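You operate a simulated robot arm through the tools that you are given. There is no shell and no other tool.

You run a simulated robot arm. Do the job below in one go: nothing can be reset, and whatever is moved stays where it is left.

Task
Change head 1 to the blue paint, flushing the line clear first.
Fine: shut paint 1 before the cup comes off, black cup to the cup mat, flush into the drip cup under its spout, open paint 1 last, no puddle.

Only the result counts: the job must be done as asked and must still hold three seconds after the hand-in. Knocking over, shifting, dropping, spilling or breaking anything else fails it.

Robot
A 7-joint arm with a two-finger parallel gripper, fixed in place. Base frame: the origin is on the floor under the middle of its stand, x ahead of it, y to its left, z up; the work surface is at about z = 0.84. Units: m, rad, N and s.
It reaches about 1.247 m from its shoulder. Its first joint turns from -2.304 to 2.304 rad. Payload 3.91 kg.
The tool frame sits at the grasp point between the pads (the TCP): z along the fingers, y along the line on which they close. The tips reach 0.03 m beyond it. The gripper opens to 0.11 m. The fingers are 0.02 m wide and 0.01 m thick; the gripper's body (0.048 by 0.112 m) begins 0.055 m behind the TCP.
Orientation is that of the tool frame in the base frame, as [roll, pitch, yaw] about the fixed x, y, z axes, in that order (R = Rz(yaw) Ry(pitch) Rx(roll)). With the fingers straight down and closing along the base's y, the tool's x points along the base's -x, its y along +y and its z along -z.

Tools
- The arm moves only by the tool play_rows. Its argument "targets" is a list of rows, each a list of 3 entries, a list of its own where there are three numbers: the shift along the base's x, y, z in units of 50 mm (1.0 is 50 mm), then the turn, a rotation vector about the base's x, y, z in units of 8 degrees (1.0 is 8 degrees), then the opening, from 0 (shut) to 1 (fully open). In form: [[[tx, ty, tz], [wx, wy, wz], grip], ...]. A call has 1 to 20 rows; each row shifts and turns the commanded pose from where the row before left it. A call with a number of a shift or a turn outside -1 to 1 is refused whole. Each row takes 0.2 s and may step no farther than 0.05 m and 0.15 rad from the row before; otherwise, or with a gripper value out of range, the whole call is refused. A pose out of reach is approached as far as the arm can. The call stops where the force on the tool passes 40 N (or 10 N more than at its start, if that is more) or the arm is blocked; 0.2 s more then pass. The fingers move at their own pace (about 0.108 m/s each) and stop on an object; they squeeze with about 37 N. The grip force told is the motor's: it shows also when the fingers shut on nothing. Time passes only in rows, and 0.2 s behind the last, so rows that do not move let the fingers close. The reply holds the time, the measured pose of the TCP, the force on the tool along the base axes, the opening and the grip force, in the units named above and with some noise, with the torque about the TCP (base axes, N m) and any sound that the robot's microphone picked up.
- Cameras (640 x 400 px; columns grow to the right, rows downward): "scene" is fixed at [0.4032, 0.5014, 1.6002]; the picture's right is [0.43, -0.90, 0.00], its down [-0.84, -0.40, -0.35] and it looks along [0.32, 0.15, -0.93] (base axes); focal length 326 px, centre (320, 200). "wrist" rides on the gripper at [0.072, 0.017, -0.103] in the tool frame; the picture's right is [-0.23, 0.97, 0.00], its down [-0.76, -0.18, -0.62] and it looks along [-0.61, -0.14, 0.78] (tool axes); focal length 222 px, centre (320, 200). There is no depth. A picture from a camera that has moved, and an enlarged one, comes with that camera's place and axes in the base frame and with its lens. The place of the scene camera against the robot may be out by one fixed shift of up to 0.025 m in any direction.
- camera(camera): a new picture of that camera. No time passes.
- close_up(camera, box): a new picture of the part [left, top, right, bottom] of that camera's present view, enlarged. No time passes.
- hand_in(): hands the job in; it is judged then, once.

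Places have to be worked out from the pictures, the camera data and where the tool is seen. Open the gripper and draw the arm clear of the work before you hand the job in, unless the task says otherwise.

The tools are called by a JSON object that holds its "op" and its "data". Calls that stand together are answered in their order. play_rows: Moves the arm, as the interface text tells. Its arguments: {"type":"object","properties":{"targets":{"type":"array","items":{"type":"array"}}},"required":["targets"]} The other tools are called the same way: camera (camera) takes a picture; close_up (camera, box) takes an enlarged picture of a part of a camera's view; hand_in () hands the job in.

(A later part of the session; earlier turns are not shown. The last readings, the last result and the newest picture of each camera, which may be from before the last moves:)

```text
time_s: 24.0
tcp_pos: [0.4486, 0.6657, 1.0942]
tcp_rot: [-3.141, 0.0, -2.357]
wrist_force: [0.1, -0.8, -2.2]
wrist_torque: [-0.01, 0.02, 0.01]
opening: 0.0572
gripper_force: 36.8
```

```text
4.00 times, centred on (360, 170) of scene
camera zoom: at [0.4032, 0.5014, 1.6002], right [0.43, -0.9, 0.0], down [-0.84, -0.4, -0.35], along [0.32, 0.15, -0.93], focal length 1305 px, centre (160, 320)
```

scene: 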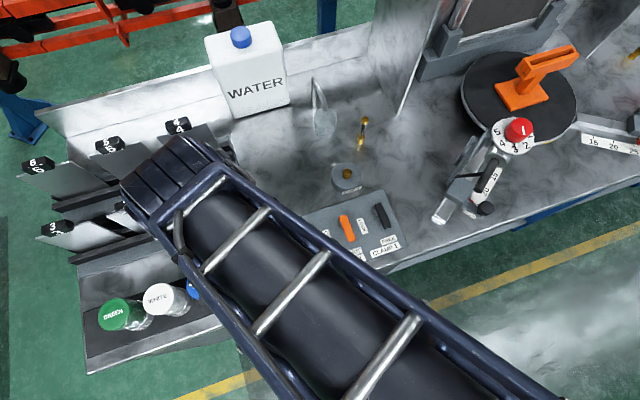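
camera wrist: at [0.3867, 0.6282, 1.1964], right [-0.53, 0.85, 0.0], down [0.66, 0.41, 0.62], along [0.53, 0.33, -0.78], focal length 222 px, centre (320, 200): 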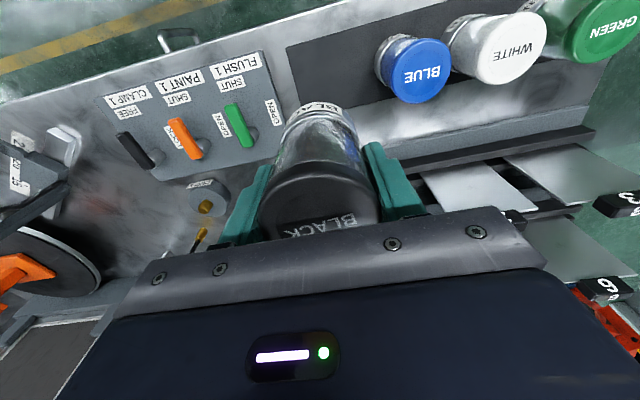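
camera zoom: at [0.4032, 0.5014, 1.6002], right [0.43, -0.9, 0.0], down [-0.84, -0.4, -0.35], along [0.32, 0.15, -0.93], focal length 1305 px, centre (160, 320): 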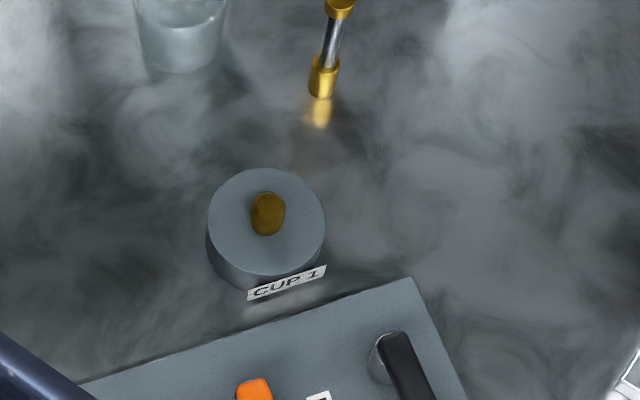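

The mat spans n≈0.733–0.826 across and ends at about (0.433, 0.604); blue stands at about (0.366, 0.733). I choose (0.431, 0.669) for the black cup: on the mat, about 90 mm from blue. I move there and lower most of the way.

{"op": "play_rows", "data": {"targets": [[[-0.366, 0.036, 0], [0, 0, 0], 0.3], [[0, 0, -0.7], [0, 0, 0], 0.3], [[0, 0, -0.7], [0, 0, 0], 0.3], [[0, 0, -0.7], [0, 0, 0], 0.3], [[0, 0, -0.7], [0, 0, 0], 0.3], [[0, 0, 0], [0, 0, 0], 0.3]]}}

{"op": "camera", "data": {"camera": "wrist"}}

```text
time_s: 25.4
tcp_pos: [0.4316, 0.6668, 0.9556]
tcp_rot: [-3.141, 0.002, -2.356]
wrist_force: [-0.6, -0.5, -2.0]
wrist_torque: [0.01, 0.01, -0.01]
opening: 0.0571
gripper_force: 36.8
```

```text
taken
camera wrist: at [0.3694, 0.629, 1.0593], right [-0.53, 0.85, 0.0], down [0.66, 0.41, 0.62], along [0.53, 0.33, -0.78], focal length 222 px, centre (320, 200)
```

wrist: 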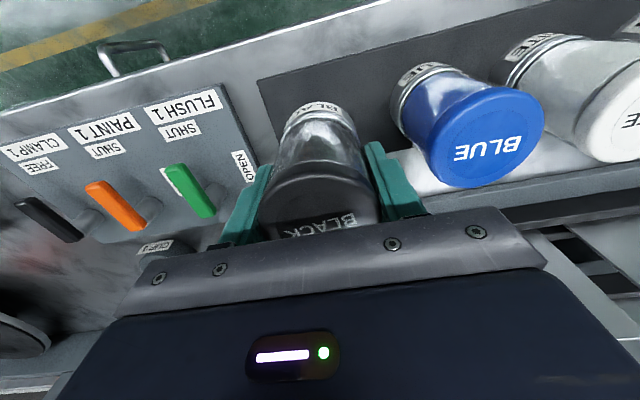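

Aligned over the free part of the mat, the cup's bottom still some 30 mm above it. I lower further, then in small steps until it touches.

{"op": "play_rows", "data": {"targets": [[[0, 0, -0.26], [0, 0, 0], 0.3], [[0, 0, -0.26], [0, 0, 0], 0.3], [[0, 0, -0.04], [0, 0, 0], 0.3], [[0, 0, -0.04], [0, 0, 0], 0.3], [[0, 0, 0], [0, 0, 0], 0.3]]}}

{"op": "close_up", "data": {"camera": "wrist", "box": [220, 60, 420, 185]}}

```text
time_s: 26.6
tcp_pos: [0.4328, 0.6672, 0.9247]
tcp_rot: [-3.14, 0.0, -2.357]
wrist_force: [-0.2, -0.7, -3.1]
wrist_torque: [0.02, 0.0, -0.04]
opening: 0.0569
gripper_force: 37.1
```

```text
3.20 times, centred on (320, 122) of wrist
camera zoom: at [0.3694, 0.6292, 1.0283], right [-0.53, 0.85, 0.0], down [0.66, 0.41, 0.62], along [0.53, 0.33, -0.78], focal length 711 px, centre (320, 448)
```

zoom: 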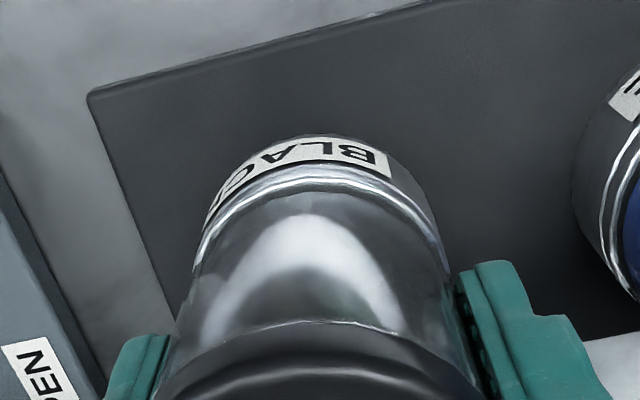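

Still no contact (only the cup's weight on the tool). I continue down in 1.5 mm steps.

{"op": "play_rows", "data": {"targets": [[[0, 0, -0.03], [0, 0, 0], 0.3], [[0, 0, -0.03], [0, 0, 0], 0.3], [[0, 0, -0.03], [0, 0, 0], 0.3], [[0, 0, 0], [0, 0, 0], 0.3]]}}

```text
time_s: 27.6
tcp_pos: [0.4319, 0.666, 0.9198]
tcp_rot: [3.141, -0.002, -2.356]
wrist_force: [-0.5, 0.0, -2.2]
wrist_torque: [0.01, -0.01, -0.01]
opening: 0.0569
gripper_force: 37.3
```

Still hanging free at z≈0.920. A few more small steps down.

{"op": "play_rows", "data": {"targets": [[[0, 0, -0.03], [0, 0, 0], 0.3], [[0, 0, -0.03], [0, 0, 0], 0.3], [[0, 0, 0], [0, 0, 0], 0.3]]}}

{"op": "close_up", "data": {"camera": "wrist", "box": [220, 60, 420, 185]}}

```text
time_s: 28.4
tcp_pos: [0.4311, 0.6671, 0.9186]
tcp_rot: [-3.141, -0.001, -2.356]
wrist_force: [0.0, -0.2, -3.4]
wrist_torque: [0.02, -0.02, -0.04]
opening: 0.0574
gripper_force: 37.2
```

```text
3.20 times, centred on (320, 122) of wrist
camera zoom: at [0.3684, 0.6296, 1.0209], right [-0.53, 0.85, 0.0], down [0.66, 0.41, 0.62], along [0.53, 0.33, -0.78], focal length 711 px, centre (320, 448)
```

zoom: 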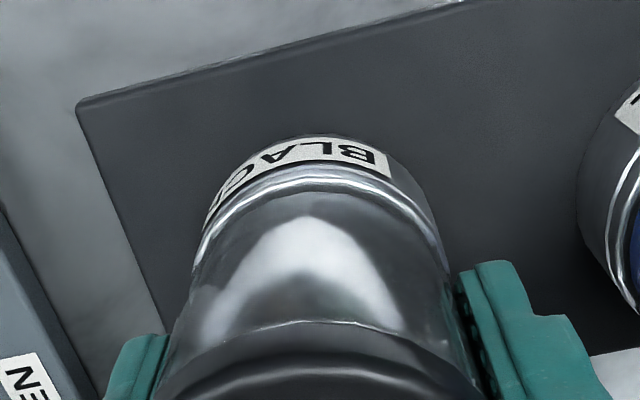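

No contact yet at z≈0.918. I keep stepping down gently.

{"op": "play_rows", "data": {"targets": [[[0, 0, -0.03], [0, 0, 0], 0.3], [[0, 0, -0.03], [0, 0, 0], 0.3], [[0, 0, 0], [0, 0, 0], 0.3]]}}

```text
time_s: 29.2
tcp_pos: [0.4321, 0.6677, 0.916]
tcp_rot: [-3.142, -0.001, -2.356]
wrist_force: [-0.9, -3.2, 1.6]
wrist_torque: [-0.25, 0.01, -0.07]
opening: 0.057
gripper_force: 37.2
```

The force has turned (about +4 N), so the cup now stands on the mat. I open the fingers just enough to clear it and check.

{"op": "play_rows", "data": {"targets": [[[0, 0, 0], [0, 0, 0], 0.56], [[0, 0, 0], [0, 0, 0], 0.6], [[0, 0, 0], [0, 0, 0], 0.68], [[0, 0, 0], [0, 0, 0], 0.68]]}}

{"op": "camera", "data": {"camera": "wrist"}}

```text
time_s: 30.2
tcp_pos: [0.4319, 0.6668, 0.9144]
tcp_rot: [3.141, -0.003, -2.356]
wrist_force: [-0.3, -0.8, 0.3]
wrist_torque: [-0.01, 0.01, 0.02]
opening: 0.0751
gripper_force: 0.0
```

```text
taken
camera wrist: at [0.3691, 0.6299, 1.0181], right [-0.53, 0.85, 0.0], down [0.66, 0.41, 0.62], along [0.53, 0.33, -0.78], focal length 222 px, centre (320, 200)
```

wrist: 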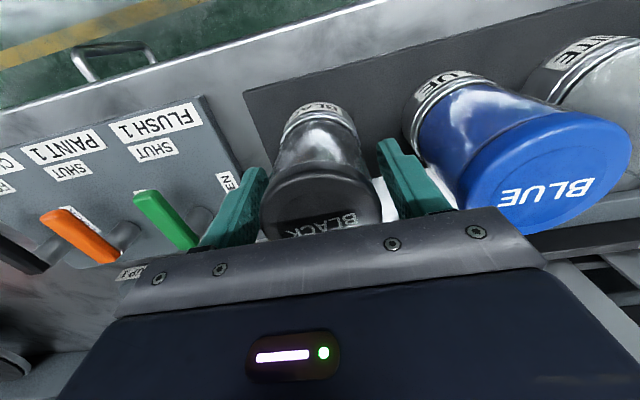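

Released; the black cup stands upright on the mat. I raise straight up and check it.

{"op": "play_rows", "data": {"targets": [[[0, 0, 0.4], [0, 0, 0], 0.68], [[0, 0, 0.8], [0, 0, 0], 0.68], [[0, 0, 0.9], [0, 0, 0], 0.68], [[0, 0, 0.9], [0, 0, 0], 0.68], [[0, 0, 0], [0, 0, 0], 0.68]]}}

{"op": "camera", "data": {"camera": "wrist"}}

{"op": "close_up", "data": {"camera": "wrist", "box": [220, 0, 540, 200]}}

{"op": "camera", "data": {"camera": "scene"}}

```text
time_s: 31.4
tcp_pos: [0.4339, 0.6673, 1.0671]
tcp_rot: [3.141, -0.002, -2.358]
wrist_force: [-0.4, 0.6, -0.2]
wrist_torque: [-0.01, -0.02, -0.01]
opening: 0.0747
gripper_force: 0.1
```

```text
taken
camera wrist: at [0.3699, 0.6301, 1.1698], right [-0.53, 0.85, 0.0], down [0.66, 0.41, 0.62], along [0.53, 0.33, -0.78], focal length 222 px, centre (320, 200)
```

wrist: 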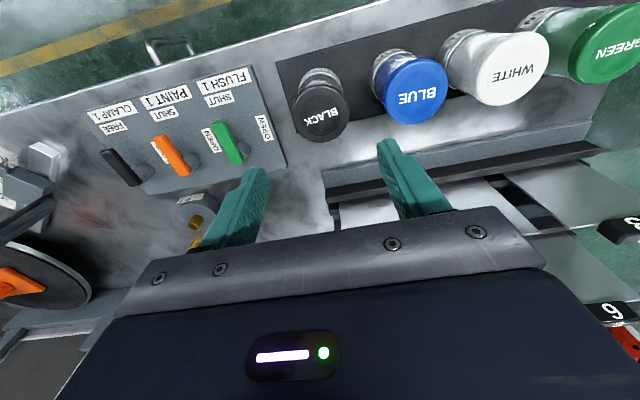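

```text
2.00 times, centred on (380, 100) of wrist
camera zoom: at [0.3699, 0.6301, 1.1698], right [-0.53, 0.85, 0.0], down [0.66, 0.41, 0.62], along [0.53, 0.33, -0.78], focal length 444 px, centre (200, 400)
```

zoom: 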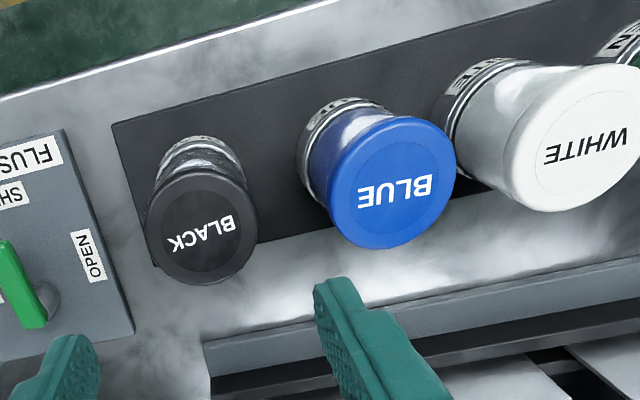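

```text
taken
```

scene: 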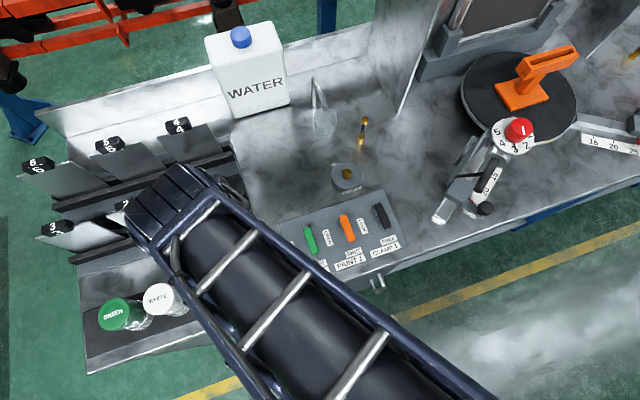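

The black cup stands squarely on the mat, clear of blue. Before flushing, I inspect the spout and drip cup from above with the wrist camera.

{"op": "play_rows", "data": {"targets": [[[0.7, -0.05, 0.1], [0, 0, 0], 1], [[0.8, -0.06, 0.1], [0, 0, 0], 1], [[0.8, -0.06, 0.1], [0, 0, 0], 1], [[0.8, -0.06, 0.1], [0, 0, 0], 1], [[0.8, -0.06, 0.1], [0, 0, 0], 1], [[0.8, -0.06, 0.1], [0, 0, 0], 1], [[0.8, -0.06, 0], [0, 0, 0], 1], [[0.8, -0.06, 0], [0, 0, 0], 1], [[0.45, -0.1, 0], [0, 0, 0], 1], [[0, 0, 0], [0, 0, 0], 1]]}}

{"op": "camera", "data": {"camera": "wrist"}}

{"op": "close_up", "data": {"camera": "wrist", "box": [200, 50, 440, 200]}}

{"op": "close_up", "data": {"camera": "scene", "box": [80, 240, 290, 370]}}

```text
time_s: 33.6
tcp_pos: [0.7708, 0.6371, 1.0922]
tcp_rot: [3.141, -0.002, -2.357]
wrist_force: [0.7, -0.5, 0.2]
wrist_torque: [0.03, 0.01, -0.04]
opening: 0.1102
gripper_force: 0.0
```

```text
taken
camera wrist: at [0.7082, 0.6001, 1.195], right [-0.53, 0.85, 0.0], down [0.66, 0.41, 0.62], along [0.53, 0.33, -0.78], focal length 222 px, centre (320, 200)
```

wrist: 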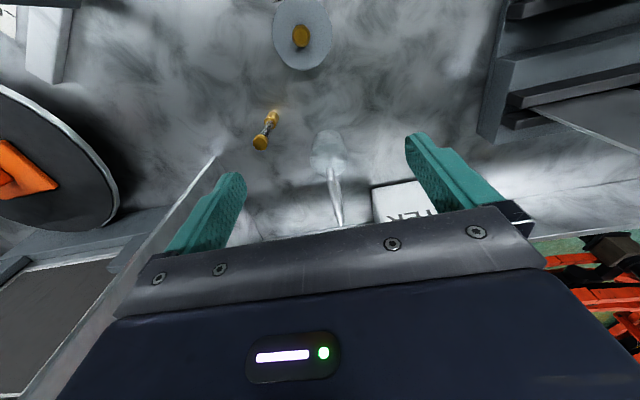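

```text
2.67 times, centred on (320, 125) of wrist
camera zoom: at [0.7082, 0.6001, 1.195], right [-0.53, 0.85, 0.0], down [0.66, 0.41, 0.62], along [0.53, 0.33, -0.78], focal length 592 px, centre (320, 400)
```

zoom: 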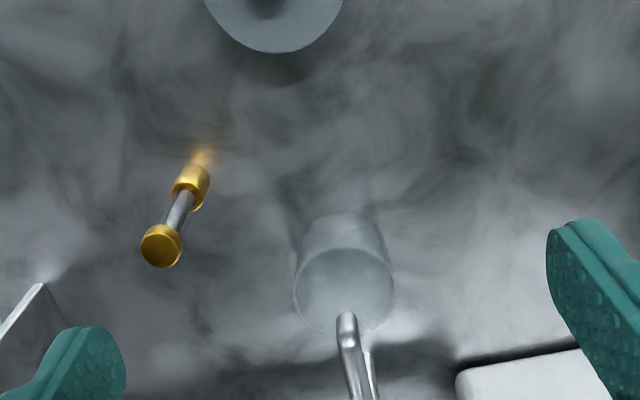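

```text
3.05 times, centred on (185, 305) of scene
camera zoom: at [0.4032, 0.5014, 1.6002], right [0.43, -0.9, 0.0], down [-0.84, -0.4, -0.35], along [0.32, 0.15, -0.93], focal length 994 px, centre (731, -120)
```

zoom: 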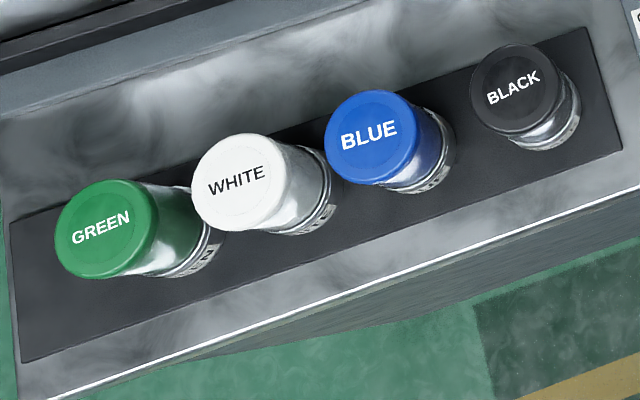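

The spout's mouth is over the middle of the drip cup (rim centre about (0.834, 0.694)), so it is placed rightly, and the four cups stand properly on the mat. I close the fingers and go to the right-hand side of the green flush lever.

{"op": "play_rows", "data": {"targets": [[[-0.88, -0.312, 0], [0, 0, 0], 0], [[-0.88, -0.312, 0], [0, 0, 0], 0], [[-0.88, -0.312, 0], [0, 0, 0], 0], [[-0.88, -0.312, 0], [0, 0, 0], 0], [[-0.88, -0.312, 0], [0, 0, 0], 0], [[0, 0, -0.84], [0, 0, 0], 0], [[0, 0, -0.84], [0, 0, 0], 0], [[0, 0, -0.84], [0, 0, 0], 0], [[0, 0, 0], [0, 0, 0], 0]]}}

{"op": "close_up", "data": {"camera": "wrist", "box": [160, 0, 480, 200]}}

{"op": "camera", "data": {"camera": "scene"}}

```text
time_s: 35.6
tcp_pos: [0.5476, 0.5608, 0.9702]
tcp_rot: [3.14, 0.001, -2.358]
wrist_force: [0.3, -0.6, 0.5]
wrist_torque: [0.01, -0.02, 0.0]
opening: 0.0002
gripper_force: 36.8
```

```text
2.00 times, centred on (320, 100) of wrist
camera zoom: at [0.4849, 0.5227, 1.072], right [-0.53, 0.85, 0.0], down [0.66, 0.41, 0.62], along [0.53, 0.33, -0.78], focal length 444 px, centre (320, 400)
```

zoom: 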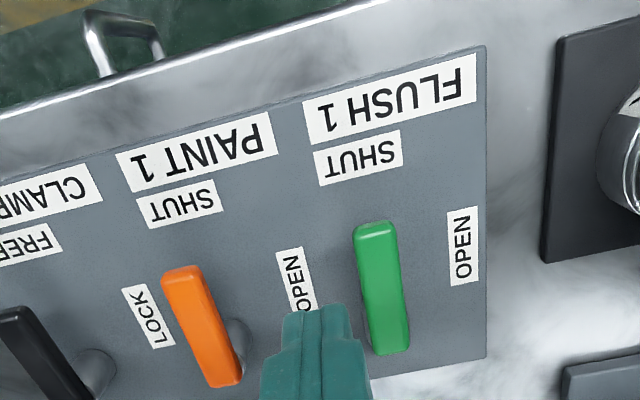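

```text
taken
```

scene: 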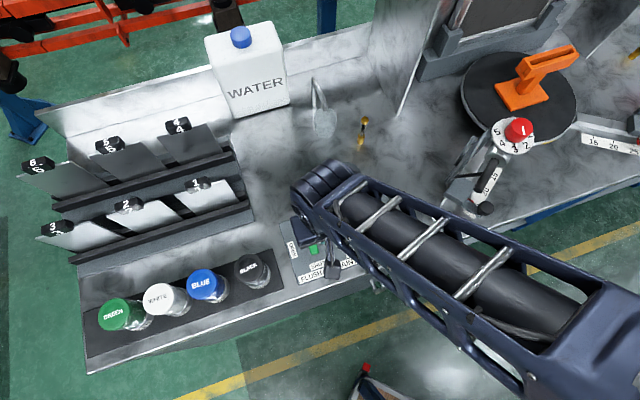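

The finger is 7–8 mm to the right of the green lever and 38 mm from its pivot (0.556, 0.607). I lower the tips beside it and check that nothing is touched.

{"op": "play_rows", "data": {"targets": [[[0, 0, -0.65], [0, 0, 0], 0], [[0, 0, -0.65], [0, 0, 0], 0], [[0, 0, 0], [0, 0, 0], 0]]}}

{"op": "close_up", "data": {"camera": "wrist", "box": [160, 40, 480, 240]}}

{"op": "close_up", "data": {"camera": "scene", "box": [270, 60, 400, 141]}}

```text
time_s: 36.4
tcp_pos: [0.5477, 0.5615, 0.9049]
tcp_rot: [-3.141, 0.0, -2.355]
wrist_force: [0.4, -0.4, -0.7]
wrist_torque: [0.04, 0.02, -0.01]
opening: 0.0
gripper_force: 37.1
```

```text
2.00 times, centred on (320, 140) of wrist
camera zoom: at [0.4841, 0.5235, 1.0077], right [-0.53, 0.85, 0.0], down [0.66, 0.41, 0.62], along [0.53, 0.33, -0.78], focal length 444 px, centre (320, 320)
```

zoom: 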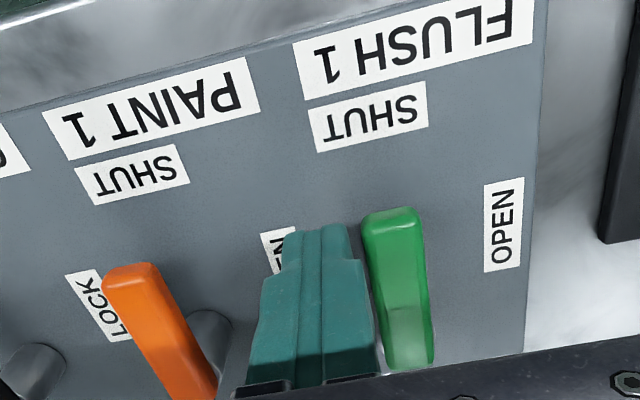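

```text
4.92 times, centred on (335, 100) of scene
camera zoom: at [0.4032, 0.5014, 1.6002], right [0.43, -0.9, 0.0], down [-0.84, -0.4, -0.35], along [0.32, 0.15, -0.93], focal length 1606 px, centre (246, 690)
```

zoom: 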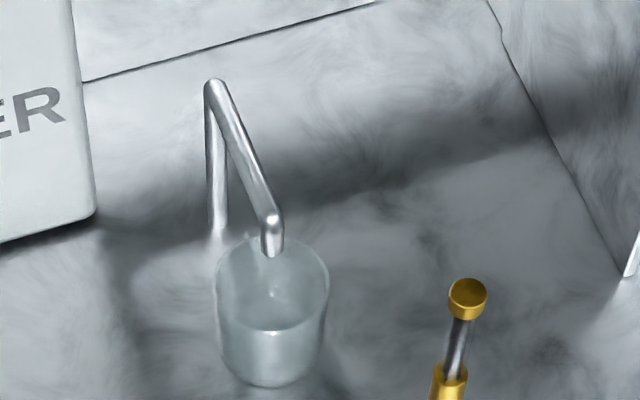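

All clear. I now sweep the green lever to OPEN against its stop, then hop over it at once so the fingers are ready behind it to shut it again.

{"op": "play_rows", "data": {"targets": [[[-0.074, 0.072, 0], [0, 0, 0], 0], [[-0.202, 0.094, 0], [0, 0, 0], 0], [[-0.172, 0.144, 0], [0, 0, 0], 0], [[-0.13, 0.182, 0], [0, 0, 0], 0], [[-0.078, 0.21, 0], [0, 0, 0], 0], [[-0.02, 0.224, 0], [0, 0, 0], 0], [[0.038, 0.222, 0], [0, 0, 0], 0], [[0.03, 0.03, 0], [0, 0, 0], 0], [[0.03, 0.03, 0], [0, 0, 0], 0], [[0.03, 0.03, 0], [0, 0, 0], 0], [[-0.1, -0.1, 0], [0, 0, 0], 0], [[0, 0, 0.8], [0, 0, 0], 0], [[0.355, 0.383, 0], [0, 0, 0], 0], [[0.355, 0.383, 0], [0, 0, 0], 0]]}}

{"op": "close_up", "data": {"camera": "scene", "box": [270, 60, 400, 141]}}

{"op": "camera", "data": {"camera": "wrist"}}

```text
time_s: 39.4
tcp_pos: [0.5526, 0.6564, 0.942]
tcp_rot: [3.14, 0.001, -2.356]
wrist_force: [0.5, 0.0, 0.2]
wrist_torque: [0.0, 0.02, 0.03]
opening: 0.0
gripper_force: 37.2
```

```text
4.92 times, centred on (335, 100) of scene
camera zoom: at [0.4032, 0.5014, 1.6002], right [0.43, -0.9, 0.0], down [-0.84, -0.4, -0.35], along [0.32, 0.15, -0.93], focal length 1606 px, centre (246, 690)
```

zoom: 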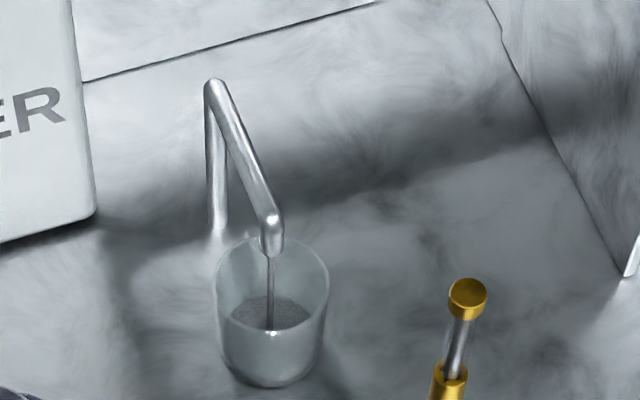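

```text
taken
camera wrist: at [0.4898, 0.6188, 1.0458], right [-0.53, 0.85, 0.0], down [0.66, 0.41, 0.62], along [0.53, 0.33, -0.78], focal length 222 px, centre (320, 200)
```

wrist: 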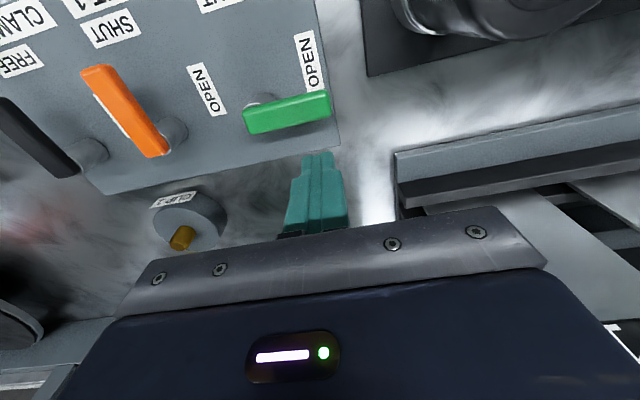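

Flushing into the drip cup: the stream is dark grey now. I lower the finger behind the lever, ready to shut, and look again.

{"op": "play_rows", "data": {"targets": [[[0, 0, -0.7], [0, 0, 0], 0], [[0, 0, 0], [0, 0, 0], 0]]}}

{"op": "close_up", "data": {"camera": "scene", "box": [295, 90, 359, 130]}}

{"op": "close_up", "data": {"camera": "wrist", "box": [160, 40, 480, 240]}}

```text
time_s: 40.0
tcp_pos: [0.5505, 0.6586, 0.9089]
tcp_rot: [3.14, -0.001, -2.356]
wrist_force: [-0.4, -0.3, 0.0]
wrist_torque: [0.02, -0.02, 0.01]
opening: 0.0001
gripper_force: 37.1
```

```text
10.00 times, centred on (327, 110) of scene
camera zoom: at [0.4032, 0.5014, 1.6002], right [0.43, -0.9, 0.0], down [-0.84, -0.4, -0.35], along [0.32, 0.15, -0.93], focal length 3262 px, centre (250, 1100)
```

zoom: 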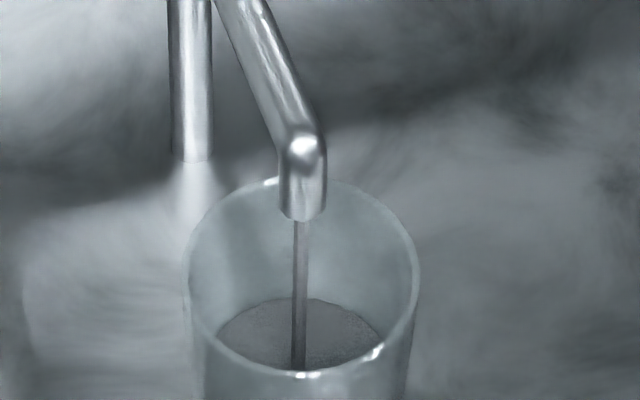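

```text
2.00 times, centred on (320, 140) of wrist
camera zoom: at [0.4883, 0.6201, 1.0115], right [-0.53, 0.85, 0.0], down [0.66, 0.41, 0.62], along [0.53, 0.33, -0.78], focal length 444 px, centre (320, 320)
```

zoom: 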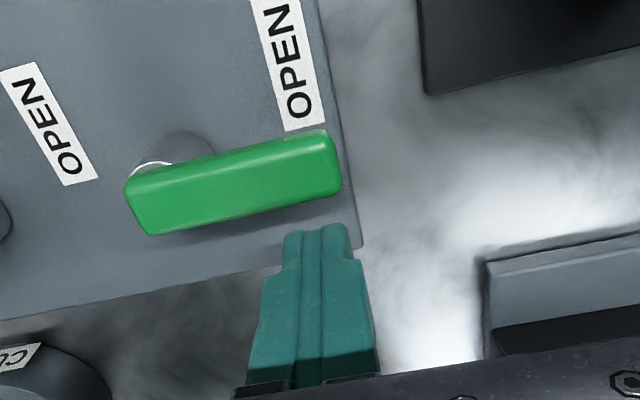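

The stream is still grey and the level in the drip cup is low. I wait a little.

{"op": "play_rows", "data": {"targets": [[[0, 0, 0], [0, 0, 0], 0], [[0, 0, 0], [0, 0, 0], 0], [[0, 0, 0], [0, 0, 0], 0]]}}

{"op": "close_up", "data": {"camera": "scene", "box": [295, 90, 359, 130]}}

```text
time_s: 40.8
tcp_pos: [0.5505, 0.6574, 0.9079]
tcp_rot: [-3.14, 0.001, -2.357]
wrist_force: [0.0, 0.0, 1.6]
wrist_torque: [0.03, 0.0, 0.02]
opening: 0.0001
gripper_force: 37.2
```

```text
10.00 times, centred on (327, 110) of scene
camera zoom: at [0.4032, 0.5014, 1.6002], right [0.43, -0.9, 0.0], down [-0.84, -0.4, -0.35], along [0.32, 0.15, -0.93], focal length 3262 px, centre (250, 1100)
```

zoom: 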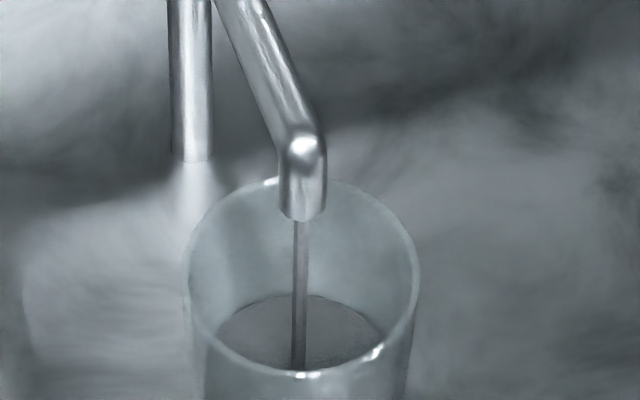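

The stream is still grey and the level rises slowly. I wait another 1.6 s.

{"op": "play_rows", "data": {"targets": [[[0, 0, 0], [0, 0, 0], 0], [[0, 0, 0], [0, 0, 0], 0], [[0, 0, 0], [0, 0, 0], 0], [[0, 0, 0], [0, 0, 0], 0], [[0, 0, 0], [0, 0, 0], 0], [[0, 0, 0], [0, 0, 0], 0], [[0, 0, 0], [0, 0, 0], 0]]}}

{"op": "close_up", "data": {"camera": "scene", "box": [295, 90, 359, 130]}}

```text
time_s: 42.4
tcp_pos: [0.55, 0.6582, 0.9092]
tcp_rot: [3.141, 0.001, -2.358]
wrist_force: [0.3, -0.7, -0.2]
wrist_torque: [0.01, -0.01, 0.0]
opening: 0.0001
gripper_force: 37.5
```

```text
10.00 times, centred on (327, 110) of scene
camera zoom: at [0.4032, 0.5014, 1.6002], right [0.43, -0.9, 0.0], down [-0.84, -0.4, -0.35], along [0.32, 0.15, -0.93], focal length 3262 px, centre (250, 1100)
```

zoom: 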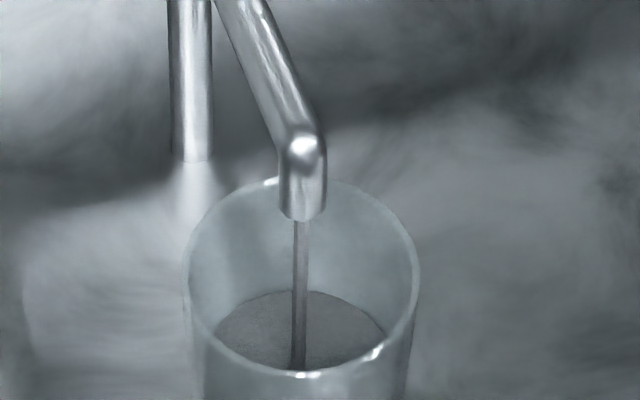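

The level creeps up slowly and there is plenty of room; the stream is still grey. I wait about 3 s more.

{"op": "play_rows", "data": {"targets": [[[0, 0, 0], [0, 0, 0], 0], [[0, 0, 0], [0, 0, 0], 0], [[0, 0, 0], [0, 0, 0], 0], [[0, 0, 0], [0, 0, 0], 0], [[0, 0, 0], [0, 0, 0], 0], [[0, 0, 0], [0, 0, 0], 0], [[0, 0, 0], [0, 0, 0], 0], [[0, 0, 0], [0, 0, 0], 0], [[0, 0, 0], [0, 0, 0], 0], [[0, 0, 0], [0, 0, 0], 0], [[0, 0, 0], [0, 0, 0], 0], [[0, 0, 0], [0, 0, 0], 0], [[0, 0, 0], [0, 0, 0], 0], [[0, 0, 0], [0, 0, 0], 0]]}}

{"op": "close_up", "data": {"camera": "scene", "box": [295, 90, 359, 130]}}

```text
time_s: 45.4
tcp_pos: [0.5518, 0.6576, 0.9084]
tcp_rot: [3.14, 0.001, -2.356]
wrist_force: [-0.7, 0.1, -0.5]
wrist_torque: [-0.04, -0.01, 0.02]
opening: 0.0001
gripper_force: 37.3
```

```text
10.00 times, centred on (327, 110) of scene
camera zoom: at [0.4032, 0.5014, 1.6002], right [0.43, -0.9, 0.0], down [-0.84, -0.4, -0.35], along [0.32, 0.15, -0.93], focal length 3262 px, centre (250, 1100)
```

zoom: 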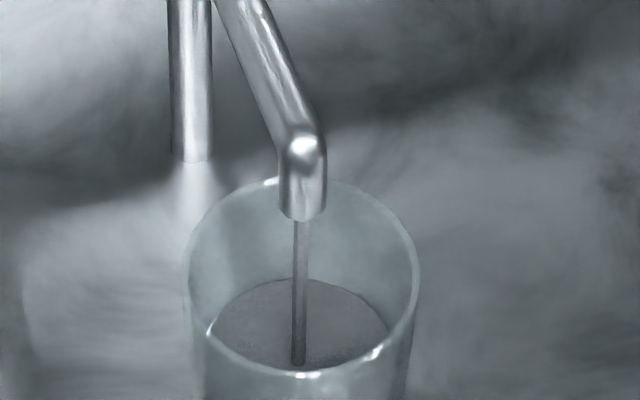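

The level has risen a little, still well below the rim; the stream looks a bit lighter. I wait 2 s more and compare.

{"op": "play_rows", "data": {"targets": [[[0, 0, 0], [0, 0, 0], 0], [[0, 0, 0], [0, 0, 0], 0], [[0, 0, 0], [0, 0, 0], 0], [[0, 0, 0], [0, 0, 0], 0], [[0, 0, 0], [0, 0, 0], 0], [[0, 0, 0], [0, 0, 0], 0], [[0, 0, 0], [0, 0, 0], 0], [[0, 0, 0], [0, 0, 0], 0], [[0, 0, 0], [0, 0, 0], 0]]}}

{"op": "close_up", "data": {"camera": "scene", "box": [309, 95, 349, 120]}}

{"op": "close_up", "data": {"camera": "scene", "box": [270, 60, 400, 141]}}

```text
time_s: 47.4
tcp_pos: [0.551, 0.6568, 0.9091]
tcp_rot: [-3.141, -0.001, -2.356]
wrist_force: [-0.7, -1.3, 0.0]
wrist_torque: [-0.04, 0.05, -0.02]
opening: 0.0
gripper_force: 36.6
```

```text
16.00 times, centred on (329, 108) of scene
camera zoom: at [0.4032, 0.5014, 1.6002], right [0.43, -0.9, 0.0], down [-0.84, -0.4, -0.35], along [0.32, 0.15, -0.93], focal length 5219 px, centre (176, 1680)
```

zoom: 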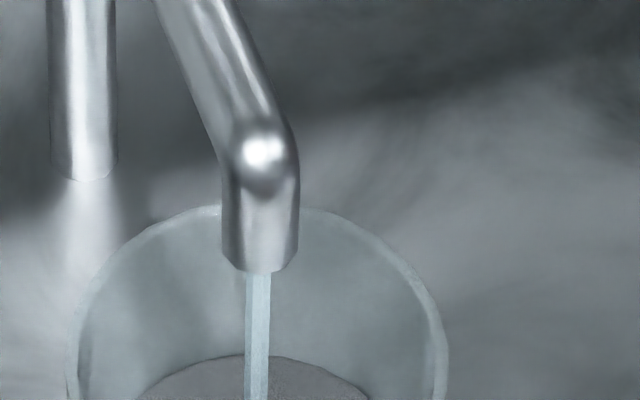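

```text
4.92 times, centred on (335, 100) of scene
camera zoom: at [0.4032, 0.5014, 1.6002], right [0.43, -0.9, 0.0], down [-0.84, -0.4, -0.35], along [0.32, 0.15, -0.93], focal length 1606 px, centre (246, 690)
```

zoom: 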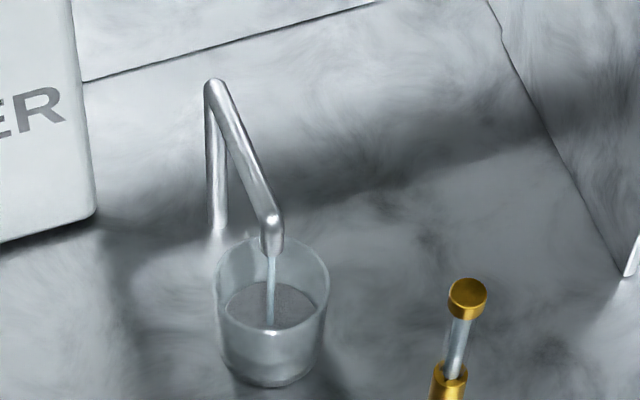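

The stream (and the nozzle's tube) has now run clear. I shut the flush, sweeping the green lever back to its SHUT stop.

{"op": "play_rows", "data": {"targets": [[[-0.16, -0.21, -0.1], [0, 0, 0], 0], [[-0.202, -0.094, 0], [0, 0, 0], 0], [[-0.172, -0.144, 0], [0, 0, 0], 0], [[-0.13, -0.182, 0], [0, 0, 0], 0], [[-0.078, -0.21, 0], [0, 0, 0], 0], [[-0.02, -0.224, 0], [0, 0, 0], 0], [[0.038, -0.222, 0], [0, 0, 0], 0], [[0.03, -0.03, 0], [0, 0, 0], 0], [[0.03, -0.03, 0], [0, 0, 0], 0], [[0.03, -0.03, 0], [0, 0, 0], 0], [[0, 0, 0], [0, 0, 0], 0]]}}

{"op": "close_up", "data": {"camera": "wrist", "box": [160, 40, 480, 240]}}

{"op": "close_up", "data": {"camera": "scene", "box": [270, 60, 400, 141]}}

```text
time_s: 49.8
tcp_pos: [0.5183, 0.589, 0.9036]
tcp_rot: [3.141, 0.0, -2.354]
wrist_force: [-21.5, 21.5, -3.3]
wrist_torque: [0.38, 0.42, 0.28]
opening: 0.0
gripper_force: 36.7
```

```text
2.00 times, centred on (320, 140) of wrist
camera zoom: at [0.4552, 0.5521, 1.0066], right [-0.53, 0.85, 0.0], down [0.66, 0.41, 0.62], along [0.53, 0.33, -0.78], focal length 444 px, centre (320, 320)
```

zoom: 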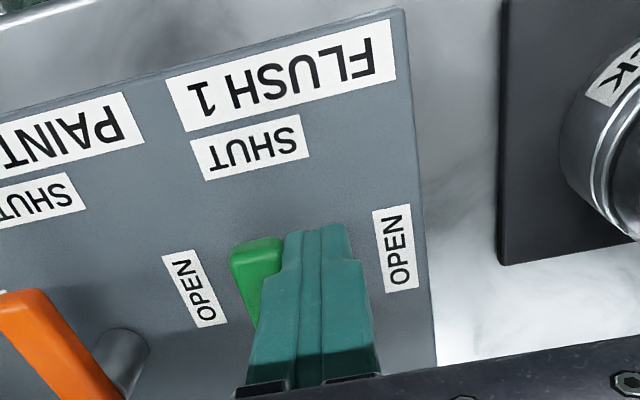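

```text
4.92 times, centred on (335, 100) of scene
camera zoom: at [0.4032, 0.5014, 1.6002], right [0.43, -0.9, 0.0], down [-0.84, -0.4, -0.35], along [0.32, 0.15, -0.93], focal length 1606 px, centre (246, 690)
```

zoom: 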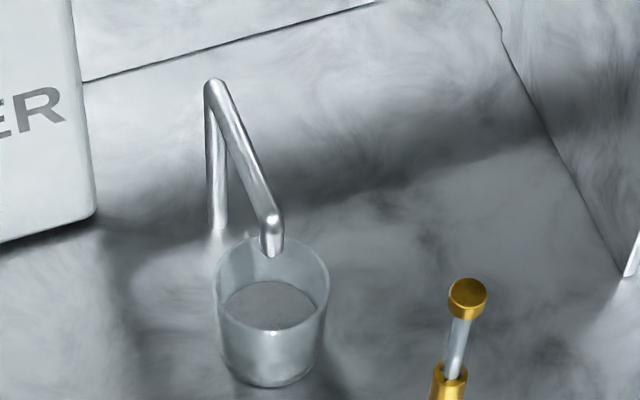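

The flush is shut (28–30 N against the stop) and the stream has stopped, with no puddle in sight. I back off, rise, and go over the blue cup while turning the closing line across the row so the neighbours stay clear.

{"op": "play_rows", "data": {"targets": [[[-0.114, 0.114, 0], [0, 0, 0], 0], [[0, 0, 0.83], [0, 0, 0], 0], [[0, 0, 0.83], [0, 0, 0], 0], [[0, 0, 0.83], [0, 0, 0], 0], [[0, 0, 0.83], [0, 0, 0], 0], [[-0.243, 0.232, 0], [0, 0, -0.9375], 1], [[-0.243, 0.232, 0], [0, 0, -0.9375], 1], [[-0.243, 0.232, 0], [0, 0, -0.9375], 1], [[-0.243, 0.232, 0], [0, 0, -0.9375], 1], [[-0.243, 0.232, 0], [0, 0, -0.9375], 1], [[-0.243, 0.232, 0], [0, 0, -0.9375], 1], [[-0.243, 0.232, 0], [0, 0, -0.9375], 1], [[-0.243, 0.232, 0], [0, 0, -0.9375], 1], [[-0.243, 0.232, 0], [0, 0, -0.9375], 1], [[-0.243, 0.232, 0], [0, 0, -0.9375], 1], [[-0.243, 0.232, 0], [0, 0, -0.9375], 1], [[-0.243, 0.232, 0], [0, 0, -0.9375], 1], [[0, 0, 0], [0, 0, 0], 1]]}}

{"op": "camera", "data": {"camera": "wrist"}}

{"op": "camera", "data": {"camera": "scene"}}

```text
time_s: 53.6
tcp_pos: [0.3703, 0.7331, 1.0711]
tcp_rot: [-3.141, -0.002, 2.356]
wrist_force: [-0.1, -0.3, -0.8]
wrist_torque: [0.01, -0.02, 0.01]
opening: 0.1101
gripper_force: 0.0
```

```text
taken
camera wrist: at [0.3317, 0.7969, 1.1736], right [0.85, 0.53, 0.0], down [0.41, -0.67, 0.62], along [0.33, -0.53, -0.78], focal length 222 px, centre (320, 200)
```

wrist: 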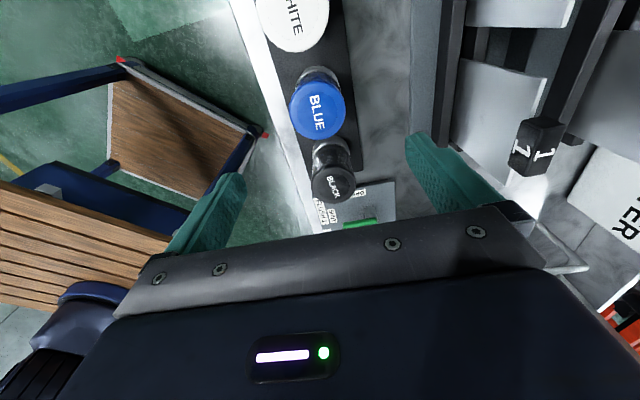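

```text
taken
```

scene: 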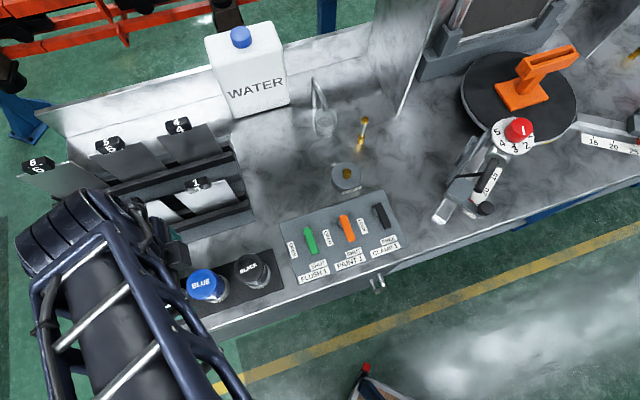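

I am above the blue cup. I enlarge to get its exact centre and check the clearance to the rack.

{"op": "close_up", "data": {"camera": "wrist", "box": [200, 40, 440, 190]}}

{"op": "close_up", "data": {"camera": "wrist", "box": [240, 0, 560, 200]}}

```text
2.67 times, centred on (320, 115) of wrist
camera zoom: at [0.3317, 0.7969, 1.1736], right [0.85, 0.53, 0.0], down [0.41, -0.67, 0.62], along [0.33, -0.53, -0.78], focal length 592 px, centre (320, 427)
```

zoom: 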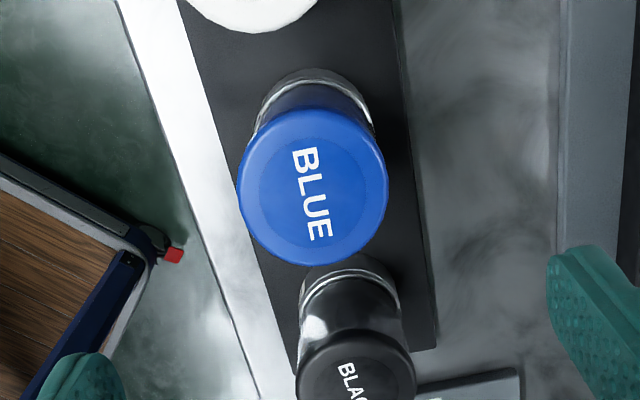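

```text
2.00 times, centred on (400, 100) of wrist
camera zoom: at [0.3317, 0.7969, 1.1736], right [0.85, 0.53, 0.0], down [0.41, -0.67, 0.62], along [0.33, -0.53, -0.78], focal length 444 px, centre (160, 400)
```

zoom: 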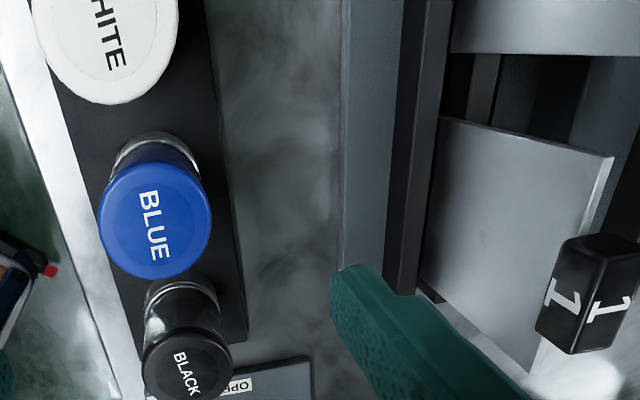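

Blue's lid centre is (0.366, 0.7355), and the rack is well to the side. I centre over it and come down to just above the lid for a last check.

{"op": "play_rows", "data": {"targets": [[[-0.092, 0.03, 0], [0, 0, 0], 1], [[0, 0, -0.9], [0, 0, 0], 1], [[0, 0, -0.8], [0, 0, 0], 1], [[0, 0, 0], [0, 0, 0], 1]]}}

{"op": "camera", "data": {"camera": "wrist"}}

```text
time_s: 54.6
tcp_pos: [0.3635, 0.7341, 0.9833]
tcp_rot: [3.14, -0.001, 2.355]
wrist_force: [0.8, 0.0, 0.3]
wrist_torque: [-0.02, 0.01, 0.01]
opening: 0.11
gripper_force: 0.1
```

```text
taken
camera wrist: at [0.3245, 0.7996, 1.0859], right [0.85, 0.53, 0.0], down [0.41, -0.66, 0.62], along [0.33, -0.53, -0.78], focal length 222 px, centre (320, 200)
```

wrist: 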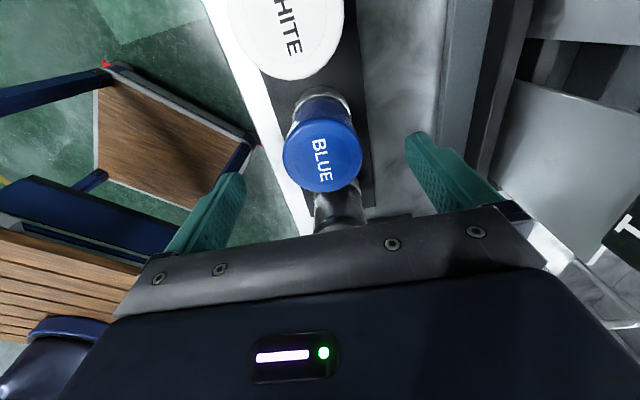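

The offset is about 2 mm; I correct it and lower to grasp height (TCP z≈0.915).

{"op": "play_rows", "data": {"targets": [[[0.046, -0.014, -0.4], [0, 0, 0], 1], [[0, 0, -0.5], [0, 0, 0], 1], [[0, 0, -0.46], [0, 0, 0], 1], [[0, 0, 0], [0, 0, 0], 1]]}}

{"op": "camera", "data": {"camera": "wrist"}}

{"op": "close_up", "data": {"camera": "scene", "box": [80, 210, 290, 341]}}

```text
time_s: 55.6
tcp_pos: [0.3665, 0.7326, 0.9166]
tcp_rot: [3.141, -0.001, 2.356]
wrist_force: [-0.3, 0.1, 0.0]
wrist_torque: [0.02, 0.01, -0.01]
opening: 0.1101
gripper_force: 0.0
```

```text
taken
camera wrist: at [0.3277, 0.797, 1.0196], right [0.85, 0.53, 0.0], down [0.41, -0.66, 0.62], along [0.33, -0.53, -0.78], focal length 222 px, centre (320, 200)
```

wrist: 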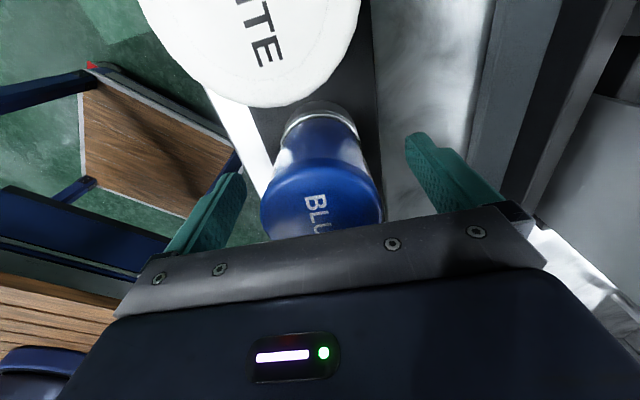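

```text
3.05 times, centred on (185, 276) of scene
camera zoom: at [0.4032, 0.5014, 1.6002], right [0.43, -0.9, 0.0], down [-0.84, -0.4, -0.35], along [0.32, 0.15, -0.93], focal length 994 px, centre (731, -30)
```

zoom: 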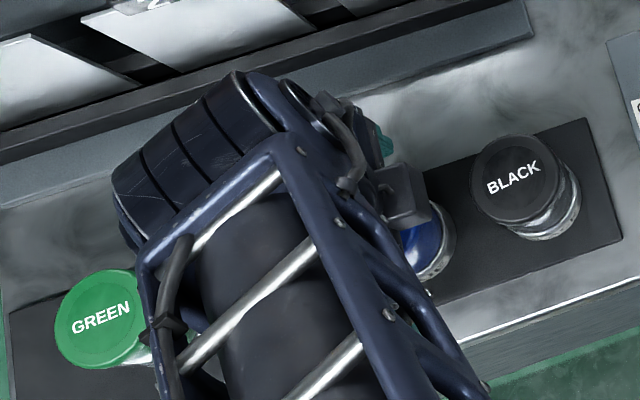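

The blue cup lies centred between the fingers. I shift 1.5 mm along the row and close on it.

{"op": "play_rows", "data": {"targets": [[[-0.02, 0.02, 0], [0, 0, 0], 1], [[0, 0, 0], [0, 0, 0], 0.3], [[0, 0, 0], [0, 0, 0], 0.3], [[0, 0, 0], [0, 0, 0], 0.3], [[0, 0, 0], [0, 0, 0], 0.3]]}}

{"op": "camera", "data": {"camera": "wrist"}}

```text
time_s: 56.8
tcp_pos: [0.3646, 0.7334, 0.9178]
tcp_rot: [3.139, -0.002, 2.358]
wrist_force: [1.3, 3.4, 2.9]
wrist_torque: [0.05, 0.05, -0.02]
opening: 0.0576
gripper_force: 37.2
```

```text
taken
camera wrist: at [0.3261, 0.7982, 1.0209], right [0.85, 0.53, 0.0], down [0.41, -0.66, 0.62], along [0.33, -0.53, -0.78], focal length 222 px, centre (320, 200)
```

wrist: 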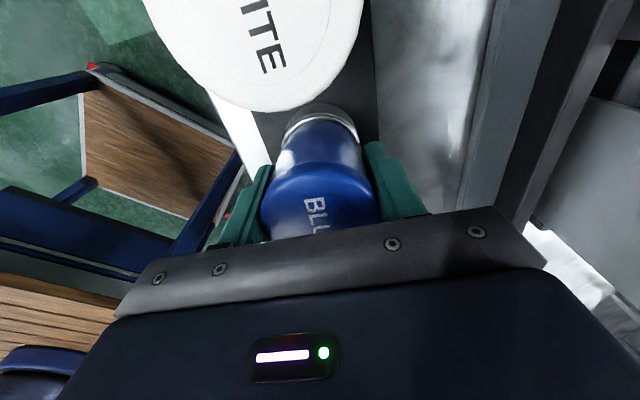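

Gripped at 57.6 mm. I lift gently, then carry it up clear of the neighbours.

{"op": "play_rows", "data": {"targets": [[[0, 0, 0.1], [0, 0, 0], 0.3], [[0, 0, 0.3], [0, 0, 0], 0.3], [[0, 0, 0.7], [0, 0, 0], 0.3], [[0, 0, 0.8], [0, 0, 0], 0.3], [[0, 0, 0.8], [0, 0, 0], 0.3], [[0, 0, 0.8], [0, 0, 0], 0.3], [[0, 0, 0], [0, 0, 0], 0.3]]}}

{"op": "camera", "data": {"camera": "wrist"}}

{"op": "camera", "data": {"camera": "scene"}}

```text
time_s: 58.4
tcp_pos: [0.3647, 0.7347, 1.0903]
tcp_rot: [3.141, 0.0, 2.355]
wrist_force: [-0.6, 0.7, -2.4]
wrist_torque: [-0.02, -0.02, -0.03]
opening: 0.0575
gripper_force: 37.0
```

```text
taken
camera wrist: at [0.3264, 0.799, 1.1923], right [0.85, 0.53, 0.0], down [0.41, -0.66, 0.62], along [0.33, -0.53, -0.78], focal length 222 px, centre (320, 200)
```

wrist: 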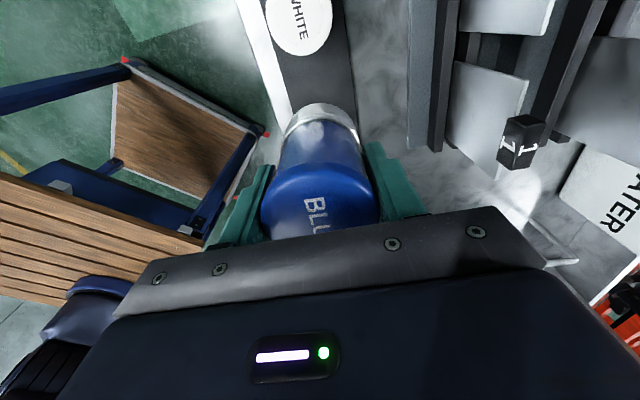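

```text
taken
```

scene: 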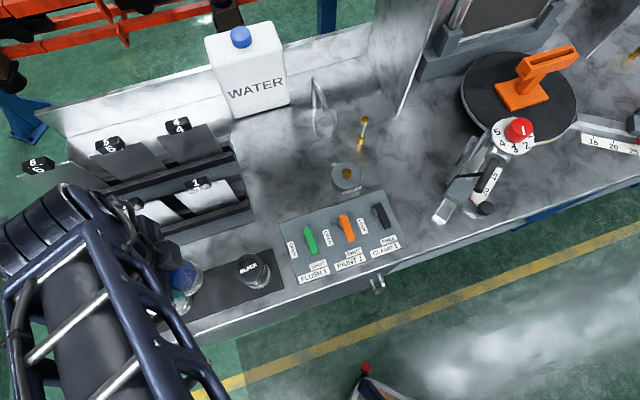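

The blue cup hangs straight. I carry it over to the CUP 1 seat, turning back so the closing line runs along the bench as it did for the black cup.

{"op": "play_rows", "data": {"targets": [[[0.45, -0.18, 0], [0, 0, 0.9375], 0.3], [[0.6, -0.24, 0], [0, 0, 0.9375], 0.3], [[0.6, -0.24, 0], [0, 0, 0.9375], 0.3], [[0.6, -0.24, 0], [0, 0, 0.9375], 0.3], [[0.6, -0.24, 0], [0, 0, 0.9375], 0.3], [[0.6, -0.24, 0], [0, 0, 0.9375], 0.3], [[0.6, -0.24, 0], [0, 0, 0.9375], 0.3], [[0.6, -0.24, 0], [0, 0, 0.9375], 0.3], [[0.6, -0.24, 0], [0, 0, 0.9375], 0.3], [[0.6, -0.24, 0], [0, 0, 0.9375], 0.3], [[0.6, -0.24, 0], [0, 0, 0.9375], 0.3], [[0.6, -0.24, 0], [0, 0, 0.9375], 0.3], [[0, 0, 0], [0, 0, 0], 0.3], [[0, 0, 0], [0, 0, 0], 0.3]]}}

{"op": "camera", "data": {"camera": "wrist"}}

{"op": "camera", "data": {"camera": "scene"}}

```text
time_s: 61.4
tcp_pos: [0.7198, 0.5928, 1.0929]
tcp_rot: [3.141, -0.001, -2.354]
wrist_force: [0.5, -0.5, -2.1]
wrist_torque: [0.0, 0.0, -0.03]
opening: 0.0574
gripper_force: 36.4
```

```text
taken
camera wrist: at [0.6558, 0.5547, 1.1953], right [-0.53, 0.85, 0.0], down [0.66, 0.41, 0.62], along [0.53, 0.33, -0.78], focal length 222 px, centre (320, 200)
```

wrist: 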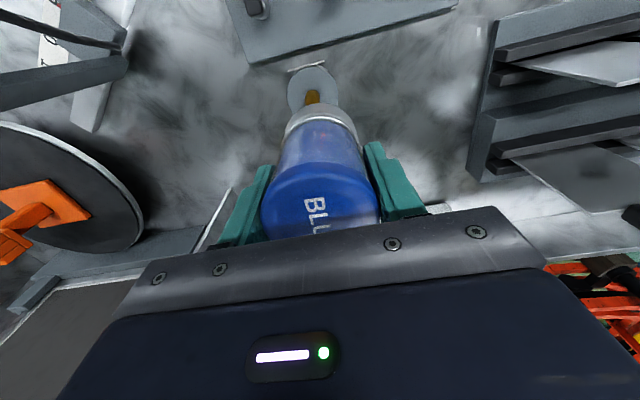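

```text
taken
```

scene: 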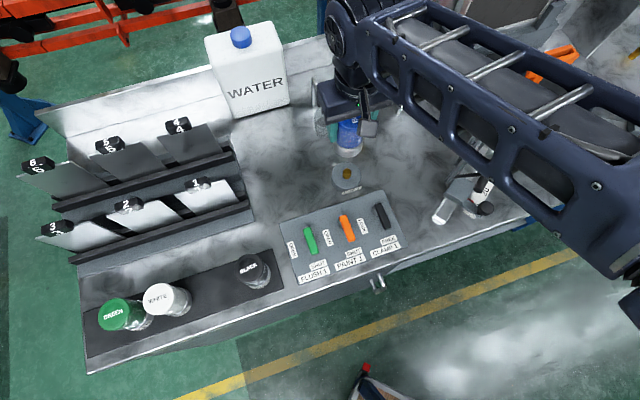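

The brass seat is visible just ahead of the cup's bottom. I enlarge both views to fix the seat's centre precisely.

{"op": "close_up", "data": {"camera": "wrist", "box": [240, 40, 400, 140]}}

{"op": "close_up", "data": {"camera": "scene", "box": [290, 110, 400, 210]}}

```text
4.00 times, centred on (320, 90) of wrist
camera zoom: at [0.6558, 0.5547, 1.1953], right [-0.53, 0.85, 0.0], down [0.66, 0.41, 0.62], along [0.53, 0.33, -0.78], focal length 888 px, centre (320, 640)
```

zoom: 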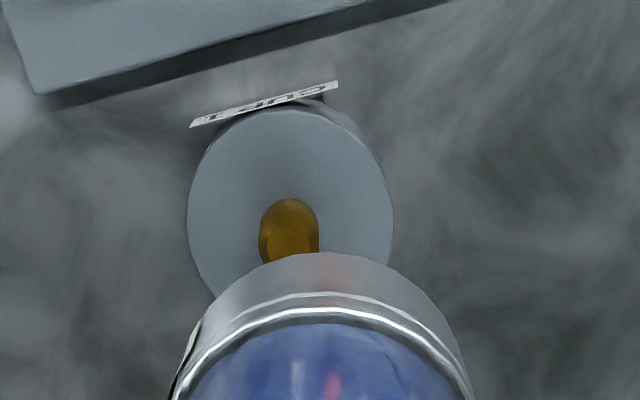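

```text
4.00 times, centred on (345, 160) of scene
camera zoom: at [0.4032, 0.5014, 1.6002], right [0.43, -0.9, 0.0], down [-0.84, -0.4, -0.35], along [0.32, 0.15, -0.93], focal length 1305 px, centre (220, 360)
```

zoom: 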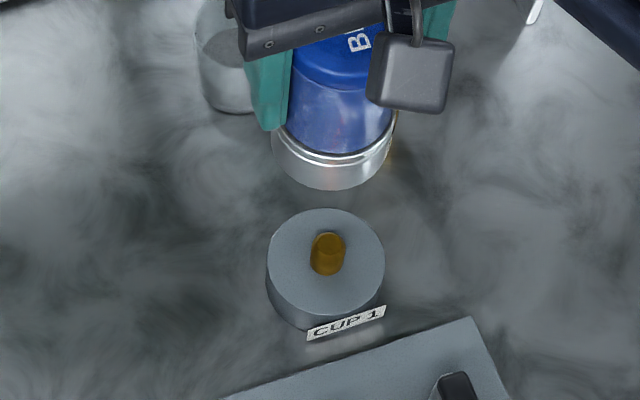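

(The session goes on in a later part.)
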